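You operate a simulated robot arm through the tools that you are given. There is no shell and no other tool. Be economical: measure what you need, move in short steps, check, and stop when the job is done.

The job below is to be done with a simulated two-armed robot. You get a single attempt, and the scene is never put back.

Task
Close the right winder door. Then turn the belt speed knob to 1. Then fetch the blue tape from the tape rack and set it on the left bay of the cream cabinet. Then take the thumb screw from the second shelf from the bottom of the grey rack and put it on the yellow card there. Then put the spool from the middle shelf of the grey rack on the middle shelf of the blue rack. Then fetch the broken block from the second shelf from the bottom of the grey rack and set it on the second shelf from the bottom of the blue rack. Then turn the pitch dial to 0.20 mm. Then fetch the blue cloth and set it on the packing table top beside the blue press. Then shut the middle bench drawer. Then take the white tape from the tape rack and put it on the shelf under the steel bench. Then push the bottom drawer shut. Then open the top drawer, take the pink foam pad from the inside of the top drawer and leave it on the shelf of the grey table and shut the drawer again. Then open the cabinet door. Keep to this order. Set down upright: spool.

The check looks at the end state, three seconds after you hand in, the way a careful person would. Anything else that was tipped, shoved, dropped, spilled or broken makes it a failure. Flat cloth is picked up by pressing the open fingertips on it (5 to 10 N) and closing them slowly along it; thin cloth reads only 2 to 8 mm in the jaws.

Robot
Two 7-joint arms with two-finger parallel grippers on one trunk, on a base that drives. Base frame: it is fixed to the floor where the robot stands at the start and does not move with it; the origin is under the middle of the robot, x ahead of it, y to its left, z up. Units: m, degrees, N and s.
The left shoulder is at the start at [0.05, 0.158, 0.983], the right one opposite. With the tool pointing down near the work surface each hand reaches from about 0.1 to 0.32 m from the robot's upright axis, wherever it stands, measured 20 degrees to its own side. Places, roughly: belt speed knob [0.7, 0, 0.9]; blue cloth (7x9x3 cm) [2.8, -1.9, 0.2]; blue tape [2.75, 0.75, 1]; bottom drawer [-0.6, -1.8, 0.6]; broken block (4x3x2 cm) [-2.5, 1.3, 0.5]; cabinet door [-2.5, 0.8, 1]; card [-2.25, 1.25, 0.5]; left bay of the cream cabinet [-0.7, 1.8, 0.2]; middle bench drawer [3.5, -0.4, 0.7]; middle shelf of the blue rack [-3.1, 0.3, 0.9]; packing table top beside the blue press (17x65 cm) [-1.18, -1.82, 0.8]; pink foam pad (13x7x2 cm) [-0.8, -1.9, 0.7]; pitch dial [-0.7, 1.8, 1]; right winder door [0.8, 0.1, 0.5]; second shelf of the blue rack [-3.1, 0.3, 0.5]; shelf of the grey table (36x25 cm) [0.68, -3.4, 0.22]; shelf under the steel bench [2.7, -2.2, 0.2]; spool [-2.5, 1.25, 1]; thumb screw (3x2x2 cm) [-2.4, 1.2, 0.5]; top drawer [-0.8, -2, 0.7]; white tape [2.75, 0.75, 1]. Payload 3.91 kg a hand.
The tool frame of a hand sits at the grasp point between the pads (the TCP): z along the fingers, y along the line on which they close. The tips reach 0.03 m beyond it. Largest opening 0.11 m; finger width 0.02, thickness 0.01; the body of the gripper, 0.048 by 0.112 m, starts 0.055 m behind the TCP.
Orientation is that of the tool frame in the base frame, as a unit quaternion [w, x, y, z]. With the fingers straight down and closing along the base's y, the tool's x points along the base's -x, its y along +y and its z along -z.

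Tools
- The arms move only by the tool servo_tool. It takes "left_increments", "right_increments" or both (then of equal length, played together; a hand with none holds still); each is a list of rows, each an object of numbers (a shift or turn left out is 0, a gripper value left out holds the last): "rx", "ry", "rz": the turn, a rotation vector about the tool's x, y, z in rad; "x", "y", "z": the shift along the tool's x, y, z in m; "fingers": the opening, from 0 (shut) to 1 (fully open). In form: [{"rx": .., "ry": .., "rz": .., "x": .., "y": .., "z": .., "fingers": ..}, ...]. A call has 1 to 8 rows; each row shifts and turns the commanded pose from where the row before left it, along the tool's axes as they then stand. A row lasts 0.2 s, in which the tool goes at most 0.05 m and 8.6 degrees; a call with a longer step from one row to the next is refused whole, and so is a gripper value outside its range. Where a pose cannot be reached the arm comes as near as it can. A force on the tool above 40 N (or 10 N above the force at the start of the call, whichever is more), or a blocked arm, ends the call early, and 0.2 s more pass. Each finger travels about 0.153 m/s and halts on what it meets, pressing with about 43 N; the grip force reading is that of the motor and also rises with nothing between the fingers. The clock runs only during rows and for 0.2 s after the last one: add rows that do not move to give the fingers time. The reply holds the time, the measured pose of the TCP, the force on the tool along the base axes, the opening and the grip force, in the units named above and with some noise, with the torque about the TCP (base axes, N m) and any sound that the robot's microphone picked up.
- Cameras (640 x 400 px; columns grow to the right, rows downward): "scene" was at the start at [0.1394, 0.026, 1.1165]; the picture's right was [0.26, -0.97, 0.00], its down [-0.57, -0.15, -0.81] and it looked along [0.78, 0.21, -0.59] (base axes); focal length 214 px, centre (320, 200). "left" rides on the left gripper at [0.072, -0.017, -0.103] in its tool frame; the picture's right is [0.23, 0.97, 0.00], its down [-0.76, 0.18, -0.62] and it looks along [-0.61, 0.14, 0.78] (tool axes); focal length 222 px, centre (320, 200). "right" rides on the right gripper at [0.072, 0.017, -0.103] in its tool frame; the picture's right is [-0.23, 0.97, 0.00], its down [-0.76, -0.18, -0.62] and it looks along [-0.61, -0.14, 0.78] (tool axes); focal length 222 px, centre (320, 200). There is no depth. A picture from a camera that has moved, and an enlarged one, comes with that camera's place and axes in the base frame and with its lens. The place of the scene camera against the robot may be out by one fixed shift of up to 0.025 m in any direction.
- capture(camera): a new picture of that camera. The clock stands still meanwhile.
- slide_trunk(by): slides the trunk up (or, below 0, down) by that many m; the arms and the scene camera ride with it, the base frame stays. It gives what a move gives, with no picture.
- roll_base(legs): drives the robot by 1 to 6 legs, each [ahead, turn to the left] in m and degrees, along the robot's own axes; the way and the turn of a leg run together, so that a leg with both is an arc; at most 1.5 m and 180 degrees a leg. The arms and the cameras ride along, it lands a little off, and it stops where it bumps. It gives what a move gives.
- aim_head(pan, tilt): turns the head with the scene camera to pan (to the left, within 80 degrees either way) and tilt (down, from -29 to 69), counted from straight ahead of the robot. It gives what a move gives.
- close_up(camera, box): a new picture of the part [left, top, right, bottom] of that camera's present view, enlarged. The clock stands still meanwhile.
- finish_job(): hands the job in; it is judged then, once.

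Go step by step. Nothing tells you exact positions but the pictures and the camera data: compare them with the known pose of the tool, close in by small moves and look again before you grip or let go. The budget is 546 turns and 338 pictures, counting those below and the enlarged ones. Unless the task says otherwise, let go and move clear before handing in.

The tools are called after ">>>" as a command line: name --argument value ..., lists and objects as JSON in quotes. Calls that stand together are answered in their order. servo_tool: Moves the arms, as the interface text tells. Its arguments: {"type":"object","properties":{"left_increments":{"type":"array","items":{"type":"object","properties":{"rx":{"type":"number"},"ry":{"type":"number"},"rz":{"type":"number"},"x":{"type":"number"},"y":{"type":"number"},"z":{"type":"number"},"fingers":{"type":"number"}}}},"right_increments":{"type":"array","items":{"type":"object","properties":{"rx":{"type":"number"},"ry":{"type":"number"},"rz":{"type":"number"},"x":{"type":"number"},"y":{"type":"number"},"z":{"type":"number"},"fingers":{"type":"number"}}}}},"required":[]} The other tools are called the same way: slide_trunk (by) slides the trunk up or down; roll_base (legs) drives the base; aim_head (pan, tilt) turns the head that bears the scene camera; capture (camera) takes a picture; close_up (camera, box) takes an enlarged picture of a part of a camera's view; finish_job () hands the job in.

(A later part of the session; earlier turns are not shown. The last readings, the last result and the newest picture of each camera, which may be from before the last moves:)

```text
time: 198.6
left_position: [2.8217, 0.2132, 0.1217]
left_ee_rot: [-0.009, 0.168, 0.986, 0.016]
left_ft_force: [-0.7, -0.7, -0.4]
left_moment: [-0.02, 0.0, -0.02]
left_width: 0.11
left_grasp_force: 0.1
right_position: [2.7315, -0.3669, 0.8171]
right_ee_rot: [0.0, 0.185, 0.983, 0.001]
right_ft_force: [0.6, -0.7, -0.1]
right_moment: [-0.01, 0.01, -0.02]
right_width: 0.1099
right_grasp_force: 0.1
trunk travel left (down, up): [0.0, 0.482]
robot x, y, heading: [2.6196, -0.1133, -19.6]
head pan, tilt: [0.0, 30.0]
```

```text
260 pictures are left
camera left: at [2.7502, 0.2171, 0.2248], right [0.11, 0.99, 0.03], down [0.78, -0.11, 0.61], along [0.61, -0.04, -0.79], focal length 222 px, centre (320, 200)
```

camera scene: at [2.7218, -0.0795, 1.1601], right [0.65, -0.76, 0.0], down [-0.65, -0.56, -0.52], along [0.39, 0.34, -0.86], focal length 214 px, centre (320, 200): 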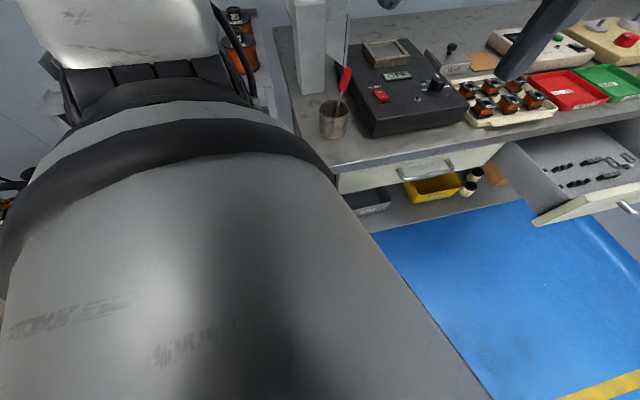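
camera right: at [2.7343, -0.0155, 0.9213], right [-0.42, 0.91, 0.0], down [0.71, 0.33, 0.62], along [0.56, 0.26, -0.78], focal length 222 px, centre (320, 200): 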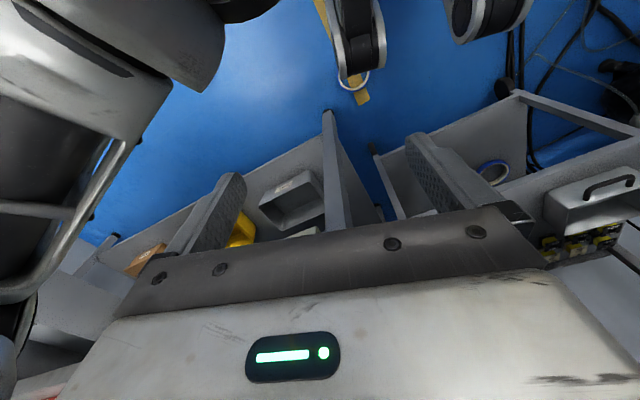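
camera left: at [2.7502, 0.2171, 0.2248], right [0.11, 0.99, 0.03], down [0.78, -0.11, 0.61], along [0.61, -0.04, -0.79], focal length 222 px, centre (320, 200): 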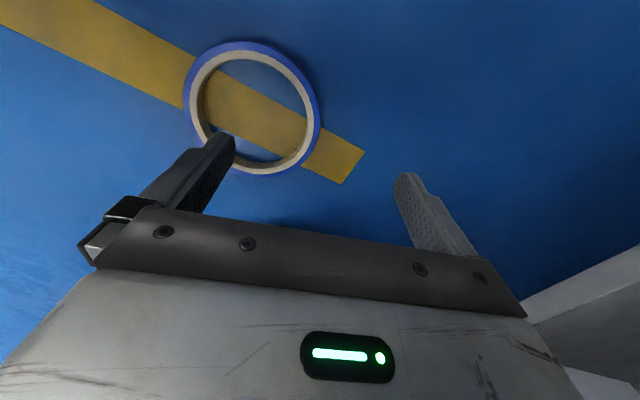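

>>> servo_tool --left_increments '[{"y": -0.007, "z": 0.03}, {"z": 0.03}, {"z": 0.025}]'

>>> capture --camera "left"

```text
time: 199.4
left_position: [2.8192, 0.2099, 0.0355]
left_ee_rot: [-0.007, 0.168, 0.986, 0.016]
left_ft_force: [0.2, -0.4, 0.3]
left_moment: [-0.01, 0.01, -0.01]
left_width: 0.1101
left_grasp_force: 0.1
right_position: [2.7315, -0.3673, 0.8175]
right_ee_rot: [0.0, 0.184, 0.983, 0.002]
right_ft_force: [-0.3, 0.2, -0.2]
right_moment: [-0.01, -0.03, -0.04]
right_width: 0.1101
right_grasp_force: 0.0
trunk travel left (down, up): [0.0, 0.482]
robot x, y, heading: [2.6145, -0.1138, -19.3]
head pan, tilt: [0.0, 30.0]
```

```text
259 pictures are left
camera left: at [2.7472, 0.215, 0.1389], right [0.11, 0.99, 0.03], down [0.78, -0.11, 0.61], along [0.61, -0.04, -0.79], focal length 222 px, centre (320, 200)
```

left: 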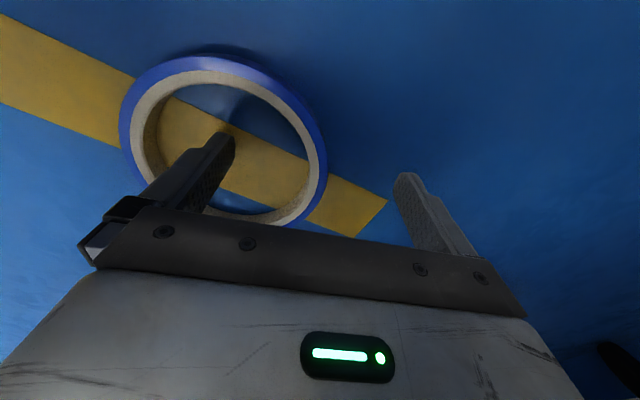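

One finger is inside the ring, the other outside. I close.

>>> servo_tool --left_increments '[{"fingers": 0.5}, {"fingers": 0.0}, {}, {}]'

>>> servo_tool --left_increments '[{"z": -0.03}, {"z": -0.03}, {"z": -0.03}, {"z": -0.03}]'

>>> capture --camera "left"

```text
time: 200.4
left_position: [2.819, 0.2103, 0.0369]
left_ee_rot: [-0.008, 0.167, 0.986, 0.016]
left_ft_force: [-1.0, -0.1, 2.4]
left_moment: [-0.31, -0.11, -0.04]
left_width: 0.0102
left_grasp_force: 42.9
right_position: [2.7304, -0.3667, 0.8162]
right_ee_rot: [0.0, 0.184, 0.983, 0.002]
right_ft_force: [0.8, -0.6, 0.2]
right_moment: [-0.01, 0.0, 0.0]
right_width: 0.1097
right_grasp_force: 0.0
trunk travel left (down, up): [0.0, 0.482]
robot x, y, heading: [2.6163, -0.1159, -19.4]
head pan, tilt: [0.0, 30.0]
```

```text
time: 201.4
left_position: [2.8205, 0.2061, 0.1571]
left_ee_rot: [-0.009, 0.169, 0.986, 0.015]
left_ft_force: [0.3, 0.2, -0.5]
left_moment: [-0.01, 0.01, -0.01]
left_width: 0.0003
left_grasp_force: 38.0
right_position: [2.7312, -0.3664, 0.8177]
right_ee_rot: [0.0, 0.185, 0.983, 0.002]
right_ft_force: [-0.5, -0.4, -0.3]
right_moment: [-0.01, 0.0, 0.02]
right_width: 0.1103
right_grasp_force: 0.0
trunk travel left (down, up): [0.0, 0.482]
robot x, y, heading: [2.6207, -0.1138, -19.2]
head pan, tilt: [0.0, 30.0]
```

```text
258 pictures are left
camera left: at [2.7468, 0.2107, 0.2599], right [0.11, 0.99, 0.03], down [0.78, -0.11, 0.61], along [0.61, -0.04, -0.79], focal length 222 px, centre (320, 200)
```

left: 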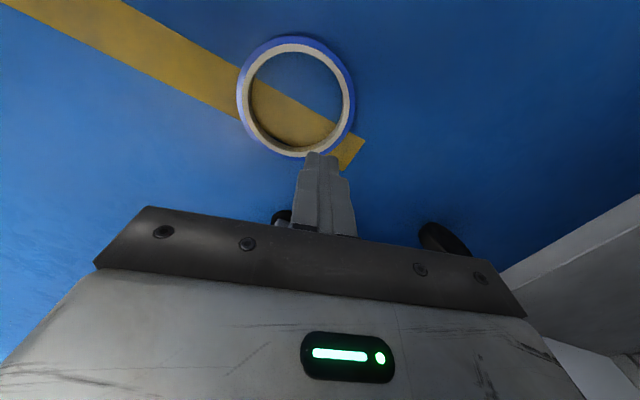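

The tape slipped out on lifting. I re-locate it and try again deeper, with a slower lift.

>>> servo_tool --left_increments '[{"fingers": 1}, {}, {}, {}]'

>>> capture --camera "left"

```text
time: 202.4
left_position: [2.8185, 0.2061, 0.1564]
left_ee_rot: [-0.009, 0.167, 0.986, 0.016]
left_ft_force: [1.2, -0.3, 2.0]
left_moment: [0.02, 0.01, 0.01]
left_width: 0.1102
left_grasp_force: 0.2
right_position: [2.7295, -0.3671, 0.8168]
right_ee_rot: [0.001, 0.185, 0.983, 0.003]
right_ft_force: [0.0, -0.4, -0.7]
right_moment: [0.0, -0.01, 0.01]
right_width: 0.1101
right_grasp_force: 0.0
trunk travel left (down, up): [0.0, 0.482]
robot x, y, heading: [2.6158, -0.1162, -19.5]
head pan, tilt: [0.0, 30.0]
```

```text
257 pictures are left
camera left: at [2.7468, 0.211, 0.2595], right [0.11, 0.99, 0.03], down [0.78, -0.11, 0.61], along [0.61, -0.04, -0.79], focal length 222 px, centre (320, 200)
```

left: 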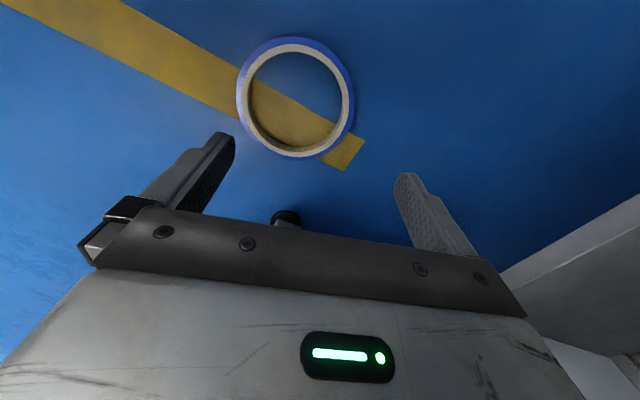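

>>> servo_tool --left_increments '[{"x": 0.009, "y": 0.034}, {"z": 0.04}, {"z": 0.04}, {"z": 0.03}, {"z": 0.01}, {"z": 0.006}]'

>>> capture --camera "left"

```text
time: 203.8
left_position: [2.8214, 0.2465, 0.0316]
left_ee_rot: [-0.009, 0.169, 0.985, 0.016]
left_ft_force: [-2.9, 0.0, 20.0]
left_moment: [-1.29, 0.33, -0.09]
left_width: 0.1101
left_grasp_force: 0.0
right_position: [2.7308, -0.367, 0.8161]
right_ee_rot: [0.0, 0.184, 0.983, 0.002]
right_ft_force: [-0.5, -0.6, -0.2]
right_moment: [0.0, 0.0, 0.0]
right_width: 0.11
right_grasp_force: 0.0
trunk travel left (down, up): [0.0, 0.482]
robot x, y, heading: [2.615, -0.1128, -19.3]
head pan, tilt: [0.0, 30.0]
```

```text
256 pictures are left
camera left: at [2.7488, 0.2505, 0.135], right [0.11, 0.99, 0.03], down [0.78, -0.11, 0.61], along [0.61, -0.04, -0.79], focal length 222 px, centre (320, 200)
```

left: 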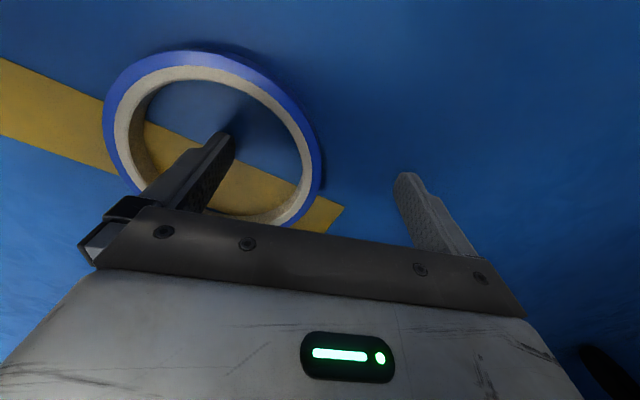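

I correct the 2° tilt of the tool, settle just above the floor and grip.

>>> servo_tool --left_increments '[{"z": -0.006}, {"rx": 0.0285, "ry": -0.023}, {"z": 0.005}, {}]'

>>> servo_tool --left_increments '[{"fingers": 0.5}, {"fingers": 0.3}, {"fingers": 0.0}, {}, {}]'

>>> capture --camera "left"

```text
time: 204.8
left_position: [2.8211, 0.2463, 0.0325]
left_ee_rot: [0.0, 0.169, 0.986, 0.0]
left_ft_force: [-0.2, -0.2, -0.2]
left_moment: [-0.02, 0.05, -0.01]
left_width: 0.1103
left_grasp_force: 0.0
right_position: [2.7315, -0.3658, 0.8161]
right_ee_rot: [0.001, 0.185, 0.983, 0.003]
right_ft_force: [0.5, 0.1, 0.2]
right_moment: [-0.01, -0.01, 0.03]
right_width: 0.11
right_grasp_force: 0.1
trunk travel left (down, up): [0.0, 0.482]
robot x, y, heading: [2.6144, -0.111, -19.3]
head pan, tilt: [0.0, 30.0]
```

```text
time: 206.0
left_position: [2.8218, 0.2471, 0.0331]
left_ee_rot: [-0.001, 0.168, 0.986, 0.0]
left_ft_force: [0.4, 0.5, -0.2]
left_moment: [0.01, 0.08, 0.01]
left_width: 0.0102
left_grasp_force: 43.2
right_position: [2.731, -0.3666, 0.817]
right_ee_rot: [0.0, 0.185, 0.983, 0.002]
right_ft_force: [0.2, 0.7, 0.5]
right_moment: [-0.02, 0.02, -0.01]
right_width: 0.11
right_grasp_force: 0.1
trunk travel left (down, up): [0.0, 0.482]
robot x, y, heading: [2.6193, -0.1125, -19.2]
head pan, tilt: [0.0, 30.0]
```

```text
255 pictures are left
camera left: at [2.7472, 0.2544, 0.1342], right [0.11, 0.99, 0.0], down [0.78, -0.08, 0.62], along [0.62, -0.07, -0.78], focal length 222 px, centre (320, 200)
```

left: 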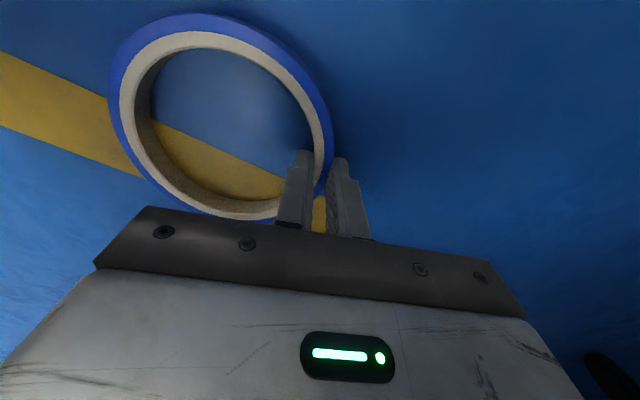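

>>> servo_tool --left_increments '[{"z": -0.004}, {"z": -0.006}, {"z": -0.01}, {"z": -0.015}, {"z": -0.02}, {"z": -0.02}]'

>>> capture --camera "left"

```text
time: 207.4
left_position: [2.8209, 0.2445, 0.1077]
left_ee_rot: [0.0, 0.168, 0.986, 0.0]
left_ft_force: [-0.4, 0.2, -0.8]
left_moment: [0.05, 0.02, 0.01]
left_width: 0.0102
left_grasp_force: 43.2
right_position: [2.7311, -0.3669, 0.8171]
right_ee_rot: [0.001, 0.185, 0.983, 0.002]
right_ft_force: [-0.2, -0.5, 0.1]
right_moment: [0.02, 0.0, -0.01]
right_width: 0.1101
right_grasp_force: 0.0
trunk travel left (down, up): [0.0, 0.482]
robot x, y, heading: [2.6164, -0.1141, -19.4]
head pan, tilt: [0.0, 30.0]
```

```text
254 pictures are left
camera left: at [2.7476, 0.2523, 0.2098], right [0.11, 0.99, 0.0], down [0.78, -0.08, 0.62], along [0.62, -0.07, -0.78], focal length 222 px, centre (320, 200)
```

left: 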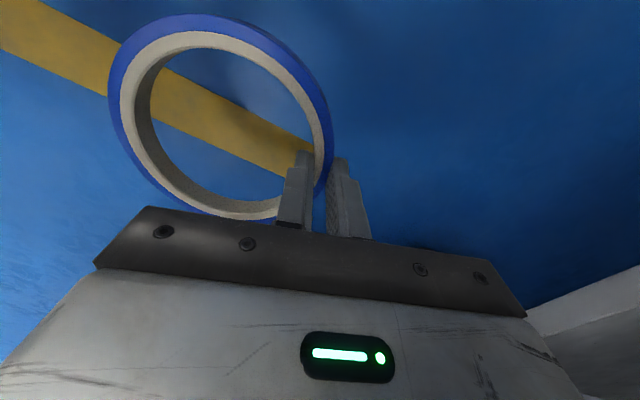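

The tape is held. I raise it a little and turn slowly with checks.

>>> servo_tool --left_increments '[{"z": -0.015}, {"z": -0.02}, {"z": -0.02}, {"z": -0.02}, {"z": -0.02}, {"z": -0.01}]'

>>> roll_base --legs '[[0, 40]]'

```text
time: 208.8
left_position: [2.8192, 0.2446, 0.2124]
left_ee_rot: [0.001, 0.169, 0.986, 0.0]
left_ft_force: [-0.2, -0.3, -0.9]
left_moment: [0.05, 0.03, 0.03]
left_width: 0.01
left_grasp_force: 43.0
right_position: [2.7316, -0.3661, 0.8181]
right_ee_rot: [0.0, 0.185, 0.983, 0.002]
right_ft_force: [0.6, 0.2, 0.2]
right_moment: [0.03, -0.01, -0.02]
right_width: 0.1099
right_grasp_force: 0.1
trunk travel left (down, up): [0.0, 0.482]
robot x, y, heading: [2.6188, -0.1154, -19.1]
head pan, tilt: [0.0, 30.0]
```

```text
time: 211.1
left_position: [2.5441, 0.2915, 0.212]
left_ee_rot: [0.0, -0.177, 0.984, 0.001]
left_ft_force: [-0.3, -0.2, -0.1]
left_moment: [0.02, -0.01, 0.01]
left_width: 0.0101
left_grasp_force: 42.5
right_position: [2.8664, -0.2351, 0.8183]
right_ee_rot: [0.0, -0.16, 0.987, 0.001]
right_ft_force: [0.6, -0.2, 0.9]
right_moment: [0.03, 0.01, -0.01]
right_width: 0.1099
right_grasp_force: 0.1
trunk travel left (down, up): [0.0, 0.482]
robot x, y, heading: [2.617, -0.1128, 20.1]
head pan, tilt: [0.0, 30.0]
```

>>> roll_base --legs '[[0, 60], [0, 60]]'

>>> roll_base --legs '[[0, 55], [0.3, 0]]'

>>> capture --camera "left"

```text
time: 213.9
left_position: [2.2377, 0.0429, 0.2112]
left_ee_rot: [0.005, -0.623, 0.782, 0.0]
left_ft_force: [0.5, -0.2, -0.1]
left_moment: [0.01, 0.06, 0.02]
left_width: 0.01
left_grasp_force: 42.9
right_position: [2.853, 0.0164, 0.8256]
right_ee_rot: [0.016, -0.605, 0.796, 0.02]
right_ft_force: [0.2, -0.1, 0.4]
right_moment: [0.01, 0.04, -0.01]
right_width: 0.1098
right_grasp_force: 0.2
trunk travel left (down, up): [0.0, 0.482]
robot x, y, heading: [2.6167, -0.1187, 76.6]
head pan, tilt: [0.0, 30.0]
stopped in leg 1: the robot was blocked; the commanded pose is now the measured one
```

```text
time: 214.7
left_position: [2.2341, 0.0352, 0.2099]
left_ee_rot: [0.004, -0.63, 0.777, 0.0]
left_ft_force: [0.1, -0.7, -1.0]
left_moment: [0.02, 0.06, -0.01]
left_width: 0.0101
left_grasp_force: 43.1
right_position: [2.8537, 0.0188, 0.8277]
right_ee_rot: [0.018, -0.606, 0.795, 0.027]
right_ft_force: [-0.9, 0.0, 0.5]
right_moment: [0.01, 0.0, -0.01]
right_width: 0.1099
right_grasp_force: 0.1
trunk travel left (down, up): [0.0, 0.482]
robot x, y, heading: [2.614, -0.1205, 76.9]
head pan, tilt: [0.0, 30.0]
stopped in leg 1: the robot was blocked; the commanded pose is now the measured one
```

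```text
253 pictures are left
camera left: at [2.2353, -0.0405, 0.3116], right [-1.0, -0.02, -0.01], down [-0.02, 0.78, 0.63], along [-0.01, 0.63, -0.78], focal length 222 px, centre (320, 200)
```

left: 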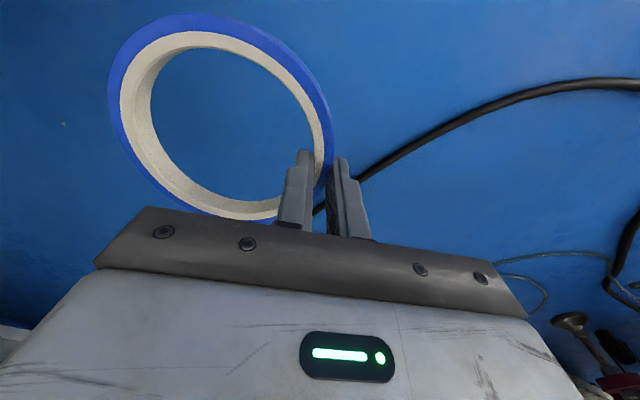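

The right arm touched the bench corner. I turn back slightly, reverse away, then continue the turn.

>>> roll_base --legs '[[0, -15], [-0.35, 0]]'

>>> roll_base --legs '[[0, 60], [0, 60]]'

```text
time: 217.9
left_position: [2.1224, -0.181, 0.2119]
left_ee_rot: [0.0, -0.524, 0.852, 0.001]
left_ft_force: [0.9, -0.6, -1.7]
left_moment: [0.06, 0.05, -0.02]
left_width: 0.0098
left_grasp_force: 43.3
right_position: [2.7201, -0.3547, 0.8243]
right_ee_rot: [0.015, -0.498, 0.867, 0.023]
right_ft_force: [-0.2, -0.6, 0.5]
right_moment: [0.01, 0.04, 0.02]
right_width: 0.1101
right_grasp_force: 0.0
trunk travel left (down, up): [0.0, 0.482]
robot x, y, heading: [2.4516, -0.4306, 62.5]
head pan, tilt: [0.0, 30.0]
```

```text
time: 223.6
left_position: [2.3982, -0.8411, 0.2117]
left_ee_rot: [-0.001, 1.0, 0.022, -0.001]
left_ft_force: [-0.1, 0.2, -0.5]
left_moment: [-0.03, -0.03, 0.0]
left_width: 0.0104
left_grasp_force: 42.7
right_position: [2.2573, -0.2336, 0.8247]
right_ee_rot: [0.012, 1.0, -0.008, -0.024]
right_ft_force: [0.5, -0.6, -0.5]
right_moment: [0.02, -0.02, -0.01]
right_width: 0.1098
right_grasp_force: 0.0
trunk travel left (down, up): [0.0, 0.482]
robot x, y, heading: [2.4564, -0.4301, -178.4]
head pan, tilt: [0.0, 30.0]
```

>>> roll_base --legs '[[0, 8], [0.5, 0], [0.6, 0]]'

>>> roll_base --legs '[[0.5, 0], [0.55, 0]]'

>>> aim_head --pan -40 --tilt 30

>>> capture --camera "scene"

```text
time: 230.2
left_position: [1.3512, -1.0204, 0.2099]
left_ee_rot: [0.0, 0.996, 0.085, 0.006]
left_ft_force: [0.0, 0.0, 0.8]
left_moment: [-0.03, -0.04, 0.02]
left_width: 0.0102
left_grasp_force: 43.1
right_position: [1.1263, -0.437, 0.8189]
right_ee_rot: [0.012, 0.998, 0.058, -0.016]
right_ft_force: [-0.2, 0.5, 0.2]
right_moment: [0.02, -0.05, -0.03]
right_width: 0.1097
right_grasp_force: 0.2
trunk travel left (down, up): [0.0, 0.482]
robot x, y, heading: [1.3567, -0.6039, -170.8]
head pan, tilt: [0.0, 30.0]
```

```text
time: 235.9
left_position: [0.3082, -1.1927, 0.2121]
left_ee_rot: [0.001, 0.996, 0.087, -0.001]
left_ft_force: [0.5, -0.3, -0.9]
left_moment: [-0.01, 0.0, 0.02]
left_width: 0.0101
left_grasp_force: 43.1
right_position: [0.0883, -0.6106, 0.8235]
right_ee_rot: [0.013, 0.998, 0.06, -0.022]
right_ft_force: [1.0, -0.3, 0.1]
right_moment: [0.03, 0.05, -0.02]
right_width: 0.1101
right_grasp_force: 0.0
trunk travel left (down, up): [0.0, 0.482]
robot x, y, heading: [0.3097, -0.7816, -170.5]
head pan, tilt: [0.0, 30.0]
```

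```text
time: 237.0
left_position: [0.3089, -1.1934, 0.2118]
left_ee_rot: [0.002, 0.996, 0.086, -0.001]
left_ft_force: [-0.1, 0.5, -0.9]
left_moment: [-0.04, 0.0, -0.01]
left_width: 0.0101
left_grasp_force: 43.3
right_position: [0.0887, -0.6107, 0.8243]
right_ee_rot: [0.011, 0.998, 0.061, -0.023]
right_ft_force: [0.6, 0.0, -0.1]
right_moment: [0.01, -0.02, 0.04]
right_width: 0.11
right_grasp_force: 0.0
trunk travel left (down, up): [0.0, 0.482]
robot x, y, heading: [0.3106, -0.7784, -170.2]
head pan, tilt: [-40.0, 30.0]
```

```text
252 pictures are left
camera scene: at [0.2066, -0.7357, 0.9011], right [0.51, 0.86, 0.0], down [0.43, -0.25, -0.87], along [-0.75, 0.44, -0.5], focal length 214 px, centre (320, 200)
```

scene: 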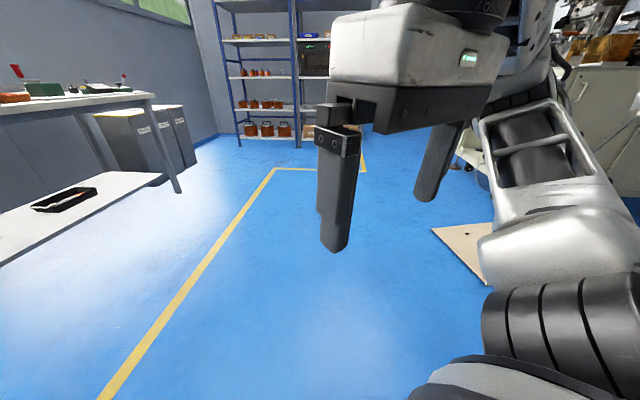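

>>> roll_base --legs '[[0, -46.6], [0.8, 0], [0.8, 0]]'

>>> roll_base --legs '[[0, -60]]'

>>> aim_head --pan 0 --tilt 25

>>> capture --camera "scene"

```text
time: 247.3
left_position: [-1.281, -0.1301, 0.2114]
left_ee_rot: [0.0, 0.954, -0.301, -0.001]
left_ft_force: [1.1, -0.4, -1.5]
left_moment: [-0.02, 0.02, -0.03]
left_width: 0.0102
left_grasp_force: 42.8
right_position: [-1.0254, 0.4374, 0.8232]
right_ee_rot: [0.002, 0.945, -0.327, -0.025]
right_ft_force: [-0.2, 0.7, 0.3]
right_moment: [0.0, 0.0, 0.02]
right_width: 0.1101
right_grasp_force: 0.1
trunk travel left (down, up): [0.0, 0.482]
robot x, y, heading: [-0.9865, 0.1667, 144.4]
head pan, tilt: [-40.0, 30.0]
```

```text
time: 250.4
left_position: [-1.3863, 0.2753, 0.2123]
left_ee_rot: [0.0, -0.672, 0.741, 0.001]
left_ft_force: [0.0, 0.6, -1.3]
left_moment: [-0.01, 0.03, 0.0]
left_width: 0.0101
left_grasp_force: 42.8
right_position: [-0.7668, 0.33, 0.8232]
right_ee_rot: [0.01, -0.652, 0.758, 0.022]
right_ft_force: [-0.2, 0.3, 0.8]
right_moment: [0.01, 0.0, 0.0]
right_width: 0.1098
right_grasp_force: 0.0
trunk travel left (down, up): [0.0, 0.482]
robot x, y, heading: [-0.9868, 0.1674, 83.6]
head pan, tilt: [-40.0, 30.0]
```

```text
time: 251.4
left_position: [-1.3869, 0.2747, 0.2123]
left_ee_rot: [0.001, -0.672, 0.741, 0.002]
left_ft_force: [-0.2, 0.0, -0.8]
left_moment: [0.03, 0.04, 0.01]
left_width: 0.01
left_grasp_force: 42.9
right_position: [-0.7673, 0.331, 0.8239]
right_ee_rot: [0.01, -0.651, 0.758, 0.023]
right_ft_force: [-0.6, -0.2, -0.4]
right_moment: [-0.02, 0.0, 0.0]
right_width: 0.1101
right_grasp_force: 0.1
trunk travel left (down, up): [0.0, 0.482]
robot x, y, heading: [-0.9851, 0.1634, 83.8]
head pan, tilt: [0.0, 25.0]
```

```text
251 pictures are left
camera scene: at [-0.9584, 0.2974, 0.909], right [0.99, -0.11, 0.0], down [-0.04, -0.42, -0.91], along [0.1, 0.9, -0.42], focal length 214 px, centre (320, 200)
```

scene: 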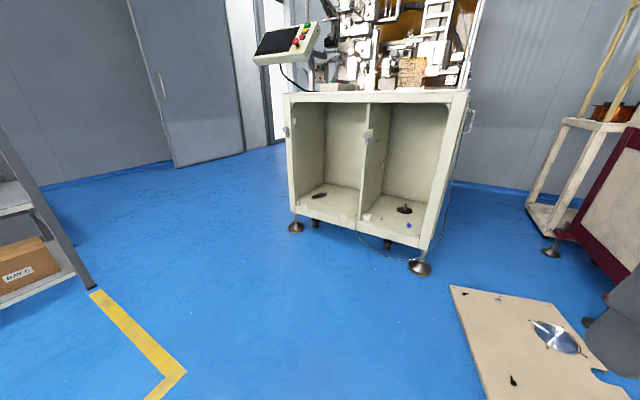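

The cream cabinet's left bay is open in front; its front runs from about (-0.98, 1.74) to (-0.26, 1.20). In open space I first tilt the left hand forward and reach it ahead.

>>> servo_tool --left_increments '[{"ry": -0.1}, {"ry": -0.1}, {"ry": -0.1}, {"ry": -0.1}, {"ry": -0.1}]'

>>> servo_tool --left_increments '[{"x": -0.0316, "y": -0.03, "z": 0.0172}, {"x": -0.0316, "y": -0.03, "z": 0.0172}, {"x": -0.0316, "y": -0.03, "z": 0.0172}, {"x": -0.0316, "y": -0.03, "z": 0.0172}, {"x": -0.0316, "y": -0.03, "z": 0.0172}, {"x": -0.0316, "y": -0.03, "z": 0.0172}, {"x": -0.0316, "y": -0.03, "z": 0.0172}, {"x": -0.0316, "y": -0.03, "z": 0.0172}]'

>>> capture --camera "left"

```text
time: 252.6
left_position: [-1.3871, 0.2748, 0.212]
left_ee_rot: [0.184, -0.65, 0.718, 0.167]
left_ft_force: [0.4, 0.1, -0.7]
left_moment: [0.01, 0.07, -0.01]
left_width: 0.01
left_grasp_force: 43.3
right_position: [-0.7664, 0.3292, 0.8234]
right_ee_rot: [0.01, -0.651, 0.758, 0.023]
right_ft_force: [0.1, 0.5, 0.5]
right_moment: [-0.04, 0.0, 0.01]
right_width: 0.1101
right_grasp_force: 0.0
trunk travel left (down, up): [0.0, 0.482]
robot x, y, heading: [-0.9892, 0.1616, 83.9]
head pan, tilt: [0.0, 25.0]
```

```text
time: 253.1
left_position: [-1.3654, 0.3088, 0.2118]
left_ee_rot: [0.171, -0.647, 0.722, 0.175]
left_ft_force: [-0.3, 0.9, -0.6]
left_moment: [0.03, 0.13, 0.1]
left_width: 0.0103
left_grasp_force: 42.7
right_position: [-0.7666, 0.3297, 0.8246]
right_ee_rot: [0.01, -0.652, 0.758, 0.023]
right_ft_force: [-0.3, -0.1, 0.4]
right_moment: [0.0, 0.0, 0.02]
right_width: 0.1099
right_grasp_force: 0.1
trunk travel left (down, up): [0.0, 0.482]
robot x, y, heading: [-0.9878, 0.1641, 83.9]
head pan, tilt: [0.0, 25.0]
stopped in row 2 (left hand): the force on the tool passed its limit at 49 N (the readings are from after the stop); the commanded pose is now the measured one
```

```text
250 pictures are left
camera left: at [-1.3573, 0.1937, 0.266], right [-0.99, -0.1, -0.08], down [-0.11, 0.39, 0.92], along [-0.06, 0.92, -0.39], focal length 222 px, centre (320, 200)
```

left: 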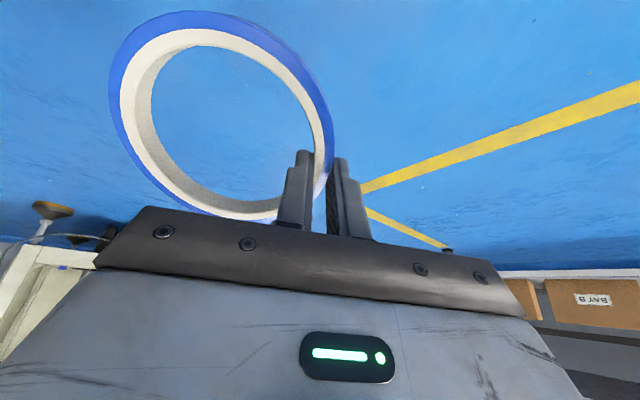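

The ring brushed my own base. I raise, go forward first, then right.

>>> servo_tool --left_increments '[{"y": 0.02}, {"x": -0.0144, "z": -0.0263}, {"x": -0.0144, "z": -0.0263}, {"x": -0.0144, "z": -0.0263}, {"x": -0.0351, "z": 0.0192}, {"x": -0.0351, "z": 0.0192}, {"x": -0.0351, "z": 0.0192}, {"x": -0.0351, "z": 0.0192}]'

>>> servo_tool --left_increments '[{"x": -0.0351, "z": 0.0192}, {"x": -0.0351, "z": 0.0192}, {"x": -0.0351, "z": 0.0192}, {"x": -0.0351, "z": 0.0192}, {"x": -0.0351, "z": 0.0192}, {"y": -0.04}, {"y": -0.04}, {"y": -0.04}]'

>>> capture --camera "scene"

```text
time: 254.9
left_position: [-1.3682, 0.4708, 0.3012]
left_ee_rot: [0.171, -0.649, 0.72, 0.176]
left_ft_force: [0.1, 0.0, -1.7]
left_moment: [0.01, 0.06, 0.04]
left_width: 0.0101
left_grasp_force: 42.9
left hand out of reach, approached as far as the arm can: row 3
right_position: [-0.7664, 0.3307, 0.8223]
right_ee_rot: [0.011, -0.651, 0.759, 0.023]
right_ft_force: [-0.3, -1.3, 0.8]
right_moment: [0.03, 0.01, -0.01]
right_width: 0.1099
right_grasp_force: 0.2
trunk travel left (down, up): [0.0, 0.482]
robot x, y, heading: [-0.9874, 0.1635, 84.2]
head pan, tilt: [0.0, 25.0]
```

```text
time: 256.7
left_position: [-1.2294, 0.6564, 0.2975]
left_ee_rot: [0.172, -0.649, 0.72, 0.177]
left_ft_force: [0.3, -0.6, -1.2]
left_moment: [0.0, 0.06, 0.03]
left_width: 0.0103
left_grasp_force: 43.2
right_position: [-0.7659, 0.331, 0.8234]
right_ee_rot: [0.01, -0.652, 0.758, 0.022]
right_ft_force: [0.1, 0.1, -0.6]
right_moment: [0.03, 0.0, 0.01]
right_width: 0.1103
right_grasp_force: 0.2
trunk travel left (down, up): [0.0, 0.482]
robot x, y, heading: [-0.9875, 0.1632, 84.0]
head pan, tilt: [0.0, 25.0]
```

```text
249 pictures are left
camera scene: at [-0.9585, 0.2974, 0.909], right [0.99, -0.11, 0.0], down [-0.04, -0.42, -0.91], along [0.1, 0.9, -0.42], focal length 214 px, centre (320, 200)
```

scene: 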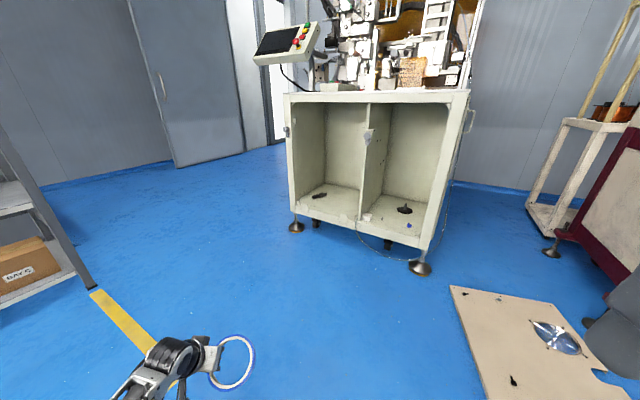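

>>> roll_base --legs '[[0, 5.5], [0.4, 0], [0.41, 0], [0, -36.5]]'

>>> capture --camera "scene"

>>> capture --camera "left"

```text
time: 263.5
left_position: [-0.9431, 1.5263, 0.2965]
left_ee_rot: [0.211, -0.44, 0.864, 0.127]
left_ft_force: [-0.2, 0.0, -0.3]
left_moment: [0.06, 0.03, -0.01]
left_width: 0.0102
left_grasp_force: 42.6
right_position: [-0.7059, 1.0136, 0.8232]
right_ee_rot: [0.016, -0.433, 0.901, 0.019]
right_ft_force: [-0.3, 1.3, -0.3]
right_moment: [0.03, 0.0, -0.01]
right_width: 0.1101
right_grasp_force: 0.0
trunk travel left (down, up): [0.0, 0.482]
robot x, y, heading: [-0.9824, 0.9779, 54.1]
head pan, tilt: [0.0, 25.0]
```

```text
248 pictures are left
camera scene: at [-0.8872, 1.0879, 0.909], right [0.81, -0.59, 0.0], down [-0.25, -0.34, -0.91], along [0.53, 0.73, -0.42], focal length 214 px, centre (320, 200)
```

scene: 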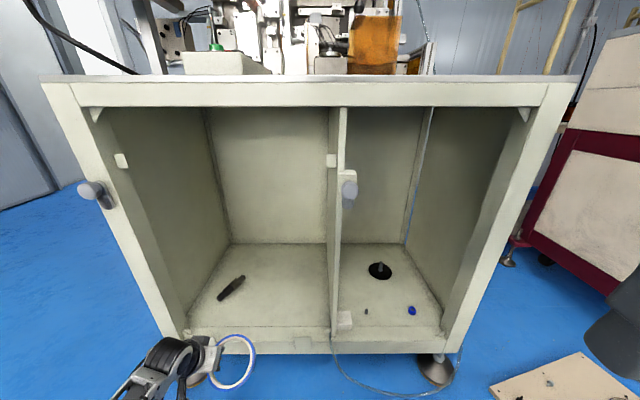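

```text
247 pictures are left
camera left: at [-0.9935, 1.4235, 0.3517], right [-0.91, 0.41, -0.08], down [0.1, 0.39, 0.92], along [0.4, 0.83, -0.39], focal length 222 px, centre (320, 200)
```

left: 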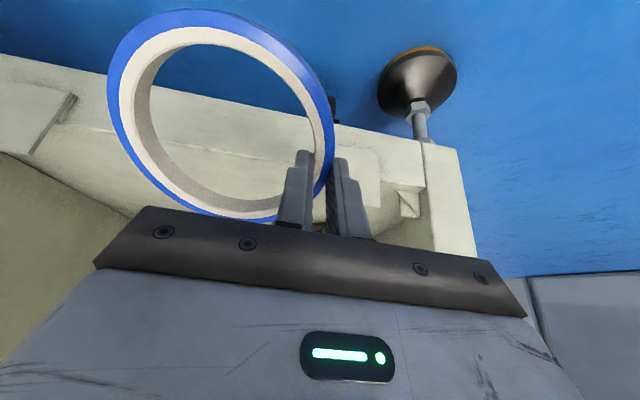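

The left bay is open with a small black stick at its left rear. I shift the hand right and roll forward so the ring goes over the bay floor.

>>> servo_tool --left_increments '[{"y": -0.04}, {"y": -0.045}]'

>>> roll_base --legs '[[0.14, 0]]'

>>> aim_head --pan 10 --tilt 40

>>> capture --camera "scene"

>>> capture --camera "left"

```text
time: 264.3
left_position: [-0.9071, 1.4968, 0.2928]
left_ee_rot: [0.191, -0.433, 0.866, 0.159]
left_ft_force: [0.3, 0.5, -0.9]
left_moment: [0.0, 0.02, 0.04]
left_width: 0.01
left_grasp_force: 43.4
right_position: [-0.7049, 1.0116, 0.8244]
right_ee_rot: [0.016, -0.432, 0.901, 0.02]
right_ft_force: [0.3, 0.5, -1.2]
right_moment: [0.0, 0.0, 0.01]
right_width: 0.1099
right_grasp_force: 0.0
trunk travel left (down, up): [0.0, 0.482]
robot x, y, heading: [-0.9791, 0.9794, 54.0]
head pan, tilt: [0.0, 25.0]
stopped in row 2 (left hand): the arm was blocked; the commanded pose is now the measured one
```

```text
time: 265.7
left_position: [-0.8242, 1.6107, 0.2946]
left_ee_rot: [0.195, -0.434, 0.865, 0.159]
left_ft_force: [1.5, 3.7, 11.8]
left_moment: [-0.64, -0.31, 0.19]
left_width: 0.011
left_grasp_force: 42.6
right_position: [-0.6224, 1.1254, 0.8245]
right_ee_rot: [0.017, -0.433, 0.901, 0.02]
right_ft_force: [0.2, 0.4, 0.1]
right_moment: [0.01, -0.01, 0.0]
right_width: 0.11
right_grasp_force: 0.0
trunk travel left (down, up): [0.0, 0.482]
robot x, y, heading: [-0.8956, 1.0893, 54.0]
head pan, tilt: [0.0, 25.0]
```

```text
time: 266.4
left_position: [-0.8233, 1.6122, 0.2942]
left_ee_rot: [0.195, -0.433, 0.865, 0.159]
left_ft_force: [-1.5, -2.0, 10.0]
left_moment: [-0.83, -0.13, -0.15]
left_width: 0.011
left_grasp_force: 42.9
right_position: [-0.6228, 1.126, 0.8242]
right_ee_rot: [0.016, -0.433, 0.901, 0.02]
right_ft_force: [-0.7, 0.4, -0.1]
right_moment: [0.01, 0.0, 0.0]
right_width: 0.11
right_grasp_force: 0.0
trunk travel left (down, up): [0.0, 0.482]
robot x, y, heading: [-0.8957, 1.0913, 53.8]
head pan, tilt: [10.0, 40.0]
```

```text
246 pictures are left
camera scene: at [-0.8217, 1.2028, 0.8858], right [0.9, -0.44, 0.0], down [-0.28, -0.58, -0.77], along [0.34, 0.69, -0.64], focal length 214 px, centre (320, 200)
```

scene: 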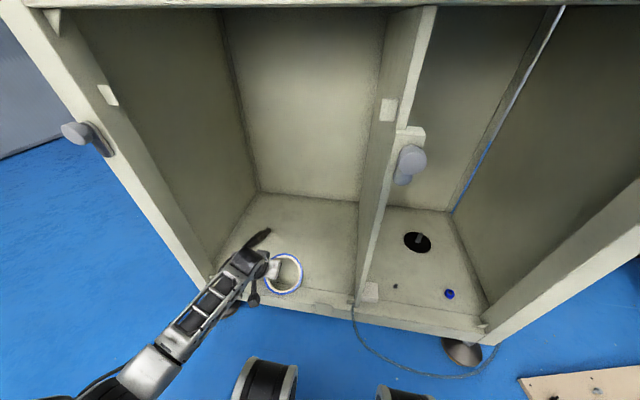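

```text
245 pictures are left
camera left: at [-0.8696, 1.5063, 0.3475], right [-0.92, 0.4, 0.0], down [0.15, 0.35, 0.93], along [0.37, 0.85, -0.38], focal length 222 px, centre (320, 200)
```

left: 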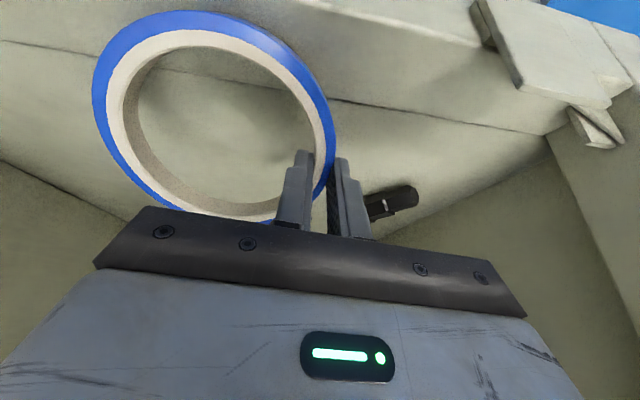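

The ring's low edge touches the cabinet lip. I raise it slightly, roll in a bit more, then lower.

>>> servo_tool --left_increments '[{"x": -0.0144, "z": -0.0263}, {"x": -0.0144, "z": -0.0263}]'

>>> roll_base --legs '[[0.09, 0]]'

>>> capture --camera "scene"

>>> capture --camera "left"

```text
time: 267.0
left_position: [-0.8184, 1.6105, 0.356]
left_ee_rot: [0.193, -0.434, 0.866, 0.157]
left_ft_force: [0.4, -1.2, -1.3]
left_moment: [-0.01, 0.01, -0.01]
left_width: 0.0102
left_grasp_force: 43.2
right_position: [-0.6226, 1.1262, 0.8229]
right_ee_rot: [0.015, -0.433, 0.901, 0.02]
right_ft_force: [-0.3, 0.4, 1.0]
right_moment: [-0.02, 0.01, 0.0]
right_width: 0.11
right_grasp_force: 0.1
trunk travel left (down, up): [0.0, 0.482]
robot x, y, heading: [-0.9009, 1.0944, 53.9]
head pan, tilt: [10.0, 40.0]
```

```text
time: 268.1
left_position: [-0.7639, 1.6825, 0.3539]
left_ee_rot: [0.194, -0.434, 0.865, 0.159]
left_ft_force: [0.2, 0.1, -1.1]
left_moment: [0.03, 0.0, -0.04]
left_width: 0.0104
left_grasp_force: 42.6
right_position: [-0.5706, 1.199, 0.8241]
right_ee_rot: [0.015, -0.433, 0.901, 0.02]
right_ft_force: [-0.8, -0.3, 0.2]
right_moment: [0.03, -0.01, 0.03]
right_width: 0.1097
right_grasp_force: 0.0
trunk travel left (down, up): [0.0, 0.482]
robot x, y, heading: [-0.8455, 1.1641, 53.9]
head pan, tilt: [10.0, 40.0]
```

```text
244 pictures are left
camera scene: at [-0.769, 1.2754, 0.8857], right [0.9, -0.44, 0.0], down [-0.28, -0.58, -0.77], along [0.34, 0.69, -0.64], focal length 214 px, centre (320, 200)
```

scene: 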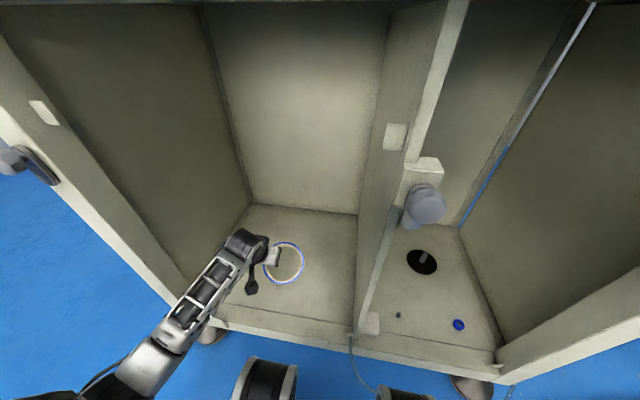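

```text
243 pictures are left
camera left: at [-0.8106, 1.5763, 0.4077], right [-0.92, 0.4, 0.0], down [0.15, 0.35, 0.92], along [0.37, 0.85, -0.38], focal length 222 px, centre (320, 200)
```

left: 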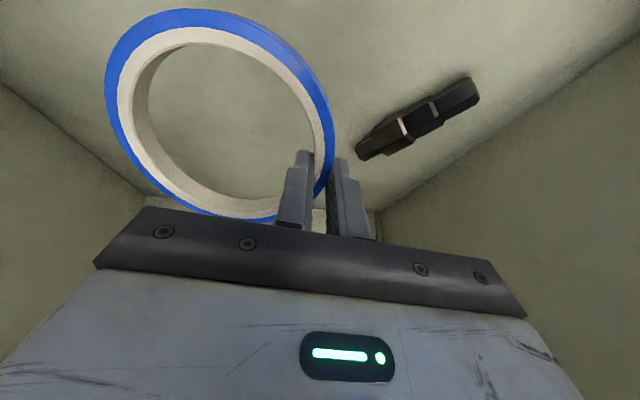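

>>> servo_tool --left_increments '[{"x": 0.0123, "z": 0.0218}, {"x": 0.0123, "z": 0.0218}, {"x": 0.0098, "z": 0.0174}]'

>>> servo_tool --left_increments '[{"x": 0.0049, "z": 0.0087}, {"x": 0.0049, "z": 0.0087}]'

>>> capture --camera "scene"

```text
time: 268.9
left_position: [-0.7784, 1.7079, 0.298]
left_ee_rot: [0.202, -0.43, 0.861, 0.179]
left_ft_force: [0.7, -1.5, 11.5]
left_moment: [-0.83, -0.24, -0.02]
left_width: 0.0103
left_grasp_force: 42.6
right_position: [-0.57, 1.2003, 0.8238]
right_ee_rot: [0.015, -0.433, 0.901, 0.017]
right_ft_force: [-0.6, -0.4, -0.3]
right_moment: [0.03, -0.01, 0.02]
right_width: 0.1101
right_grasp_force: 0.1
trunk travel left (down, up): [0.0, 0.482]
robot x, y, heading: [-0.8434, 1.1618, 53.6]
head pan, tilt: [10.0, 40.0]
```

```text
time: 269.7
left_position: [-0.7829, 1.7158, 0.2869]
left_ee_rot: [0.204, -0.427, 0.86, 0.189]
left_ft_force: [-1.3, -0.8, 12.1]
left_moment: [-0.88, -0.01, -0.07]
left_width: 0.0121
left_grasp_force: 42.7
right_position: [-0.5699, 1.1967, 0.8247]
right_ee_rot: [0.016, -0.432, 0.901, 0.021]
right_ft_force: [-0.1, 0.9, 0.1]
right_moment: [-0.03, -0.06, -0.03]
right_width: 0.11
right_grasp_force: 0.0
trunk travel left (down, up): [0.0, 0.482]
robot x, y, heading: [-0.8446, 1.1592, 53.8]
head pan, tilt: [10.0, 40.0]
stopped in row 2 (left hand): the arm was blocked; the commanded pose is now the measured one
```

```text
242 pictures are left
camera scene: at [-0.7689, 1.2747, 0.8864], right [0.9, -0.44, 0.0], down [-0.28, -0.58, -0.77], along [0.34, 0.69, -0.64], focal length 214 px, centre (320, 200)
```

scene: 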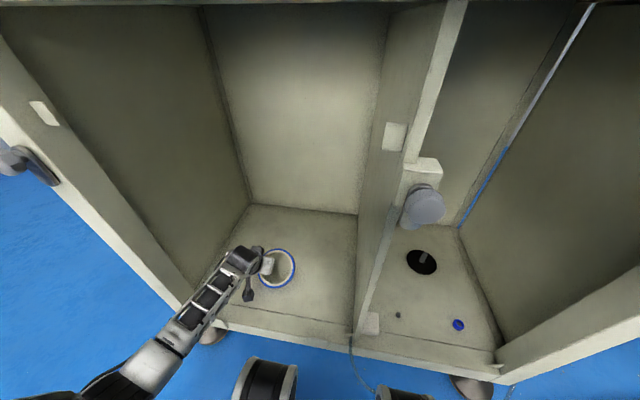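

The ring touches the bay floor. I open the fingers partly and check.

>>> servo_tool --left_increments '[{"fingers": 0.25}, {"fingers": 0.4}, {}]'

>>> capture --camera "left"

```text
time: 270.5
left_position: [-0.7854, 1.7159, 0.2841]
left_ee_rot: [0.202, -0.428, 0.86, 0.19]
left_ft_force: [-0.4, 0.1, -0.2]
left_moment: [-0.03, 0.03, 0.02]
left_width: 0.0439
left_grasp_force: 0.1
right_position: [-0.5695, 1.1988, 0.8238]
right_ee_rot: [0.016, -0.433, 0.901, 0.02]
right_ft_force: [-0.6, -0.2, -0.7]
right_moment: [-0.01, 0.04, -0.01]
right_width: 0.1102
right_grasp_force: 0.1
trunk travel left (down, up): [0.0, 0.482]
robot x, y, heading: [-0.8442, 1.1633, 53.9]
head pan, tilt: [10.0, 40.0]
```

```text
241 pictures are left
camera left: at [-0.8293, 1.6064, 0.3314], right [-0.92, 0.4, 0.03], down [0.16, 0.29, 0.94], along [0.37, 0.87, -0.33], focal length 222 px, centre (320, 200)
```

left: 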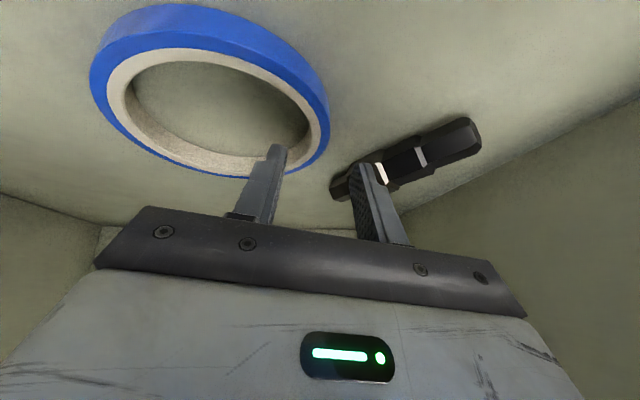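

The blue tape lies flat in the left bay. I withdraw.

>>> servo_tool --left_increments '[{"z": -0.02}, {"z": -0.03}, {"z": -0.03}, {"x": 0.03}]'

>>> roll_base --legs '[[-0.4, 0]]'

>>> aim_head --pan 0 --tilt 25

>>> capture --camera "scene"

```text
time: 271.5
left_position: [-0.8176, 1.6723, 0.3473]
left_ee_rot: [0.207, -0.424, 0.857, 0.206]
left_ft_force: [0.7, 0.6, 0.3]
left_moment: [-0.01, 0.01, -0.01]
left_width: 0.0441
left_grasp_force: 0.1
right_position: [-0.5693, 1.1997, 0.8236]
right_ee_rot: [0.014, -0.433, 0.901, 0.019]
right_ft_force: [0.7, -0.2, 0.9]
right_moment: [-0.04, 0.01, 0.02]
right_width: 0.1101
right_grasp_force: 0.0
trunk travel left (down, up): [0.0, 0.482]
robot x, y, heading: [-0.8452, 1.1635, 53.6]
head pan, tilt: [10.0, 40.0]
```

```text
time: 274.0
left_position: [-1.0525, 1.3499, 0.3447]
left_ee_rot: [0.206, -0.421, 0.859, 0.205]
left_ft_force: [0.3, 0.8, 0.2]
left_moment: [0.0, 0.01, -0.01]
left_width: 0.044
left_grasp_force: 0.0
right_position: [-0.8031, 0.8762, 0.825]
right_ee_rot: [0.015, -0.43, 0.902, 0.019]
right_ft_force: [0.2, 0.6, -0.1]
right_moment: [-0.01, -0.01, -0.04]
right_width: 0.11
right_grasp_force: 0.1
trunk travel left (down, up): [0.0, 0.482]
robot x, y, heading: [-1.0789, 0.8439, 53.8]
head pan, tilt: [10.0, 40.0]
```

```text
time: 274.8
left_position: [-1.0524, 1.3505, 0.3456]
left_ee_rot: [0.206, -0.422, 0.859, 0.206]
left_ft_force: [-0.3, -0.5, -0.8]
left_moment: [-0.01, 0.02, 0.0]
left_width: 0.0438
left_grasp_force: 0.1
right_position: [-0.8051, 0.8751, 0.8239]
right_ee_rot: [0.016, -0.431, 0.902, 0.019]
right_ft_force: [0.7, 0.4, 0.0]
right_moment: [-0.02, 0.01, 0.0]
right_width: 0.1102
right_grasp_force: 0.0
trunk travel left (down, up): [0.0, 0.482]
robot x, y, heading: [-1.0834, 0.8426, 53.8]
head pan, tilt: [0.0, 25.0]
```

```text
240 pictures are left
camera scene: at [-0.9871, 0.9523, 0.9087], right [0.81, -0.59, 0.0], down [-0.25, -0.34, -0.91], along [0.54, 0.73, -0.42], focal length 214 px, centre (320, 200)
```

scene: 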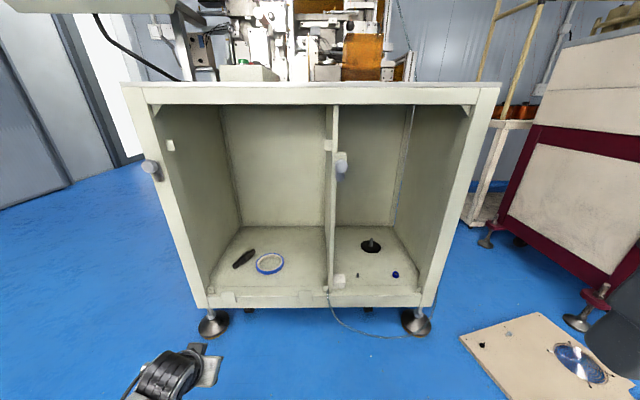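

The blue tape is in the left bay. Next I look for the grey rack to my left.

>>> roll_base --legs '[[0, 80]]'

>>> aim_head --pan 10 --tilt 15

>>> capture --camera "scene"

```text
time: 278.7
left_position: [-1.5773, 0.9507, 0.3457]
left_ee_rot: [-0.022, 0.877, -0.381, -0.291]
left_ft_force: [-0.6, -0.3, 0.0]
left_moment: [0.0, 0.0, 0.02]
left_width: 0.0442
left_grasp_force: 0.0
right_position: [-1.0678, 1.1189, 0.8248]
right_ee_rot: [0.001, 0.912, -0.409, -0.026]
right_ft_force: [0.9, 0.2, -0.2]
right_moment: [0.0, 0.01, 0.01]
right_width: 0.11
right_grasp_force: 0.1
trunk travel left (down, up): [0.0, 0.482]
robot x, y, heading: [-1.0784, 0.8443, 134.3]
head pan, tilt: [0.0, 25.0]
```

```text
time: 279.4
left_position: [-1.5776, 0.9517, 0.3455]
left_ee_rot: [-0.023, 0.877, -0.381, -0.29]
left_ft_force: [-0.4, 0.4, 0.1]
left_moment: [0.02, -0.02, 0.03]
left_width: 0.0441
left_grasp_force: 0.0
right_position: [-1.0676, 1.1184, 0.8243]
right_ee_rot: [0.001, 0.912, -0.41, -0.026]
right_ft_force: [1.2, -0.1, -0.1]
right_moment: [-0.03, -0.01, -0.02]
right_width: 0.1103
right_grasp_force: 0.0
trunk travel left (down, up): [0.0, 0.482]
robot x, y, heading: [-1.0791, 0.8404, 134.4]
head pan, tilt: [10.0, 15.0]
```

```text
239 pictures are left
camera scene: at [-1.1689, 0.9286, 0.9251], right [0.58, 0.81, 0.0], down [0.21, -0.15, -0.97], along [-0.78, 0.56, -0.26], focal length 214 px, centre (320, 200)
```

scene: 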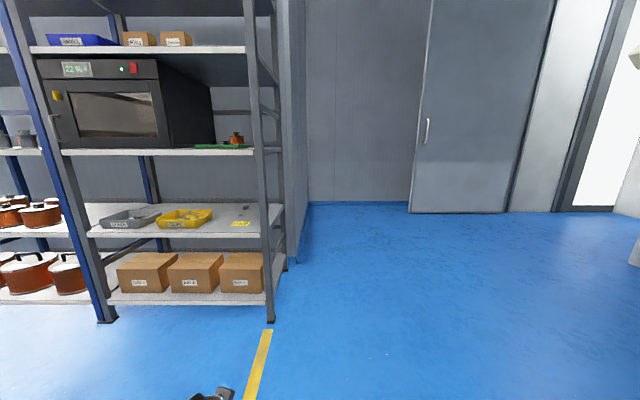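

>>> close_up --camera "scene" --box '[80, 120, 280, 245]'

>>> close_up --camera "scene" --box '[190, 190, 290, 250]'

```text
3.20 times, centred on (180, 182) of scene
camera zoom: at [-1.1689, 0.9286, 0.9251], right [0.58, 0.81, 0.0], down [0.21, -0.15, -0.97], along [-0.78, 0.56, -0.26], focal length 686 px, centre (768, 256)
```

zoom: 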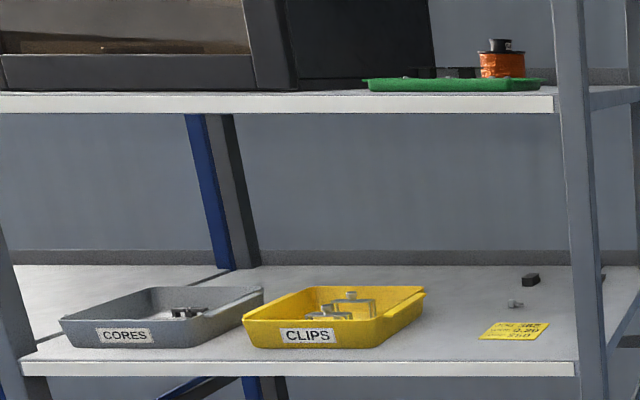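

```text
6.40 times, centred on (240, 220) of scene
camera zoom: at [-1.1689, 0.9286, 0.9251], right [0.58, 0.81, 0.0], down [0.21, -0.15, -0.97], along [-0.78, 0.56, -0.26], focal length 1373 px, centre (832, 72)
```

zoom: 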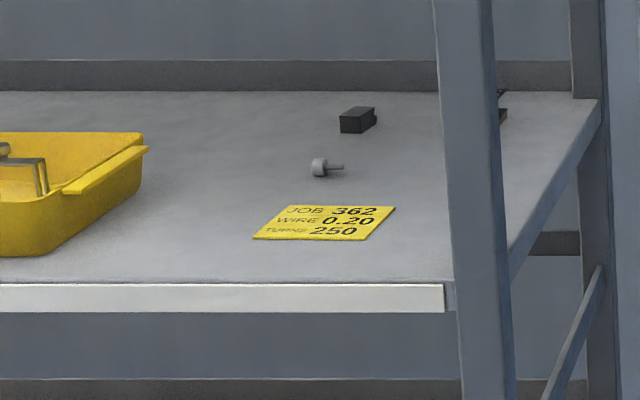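

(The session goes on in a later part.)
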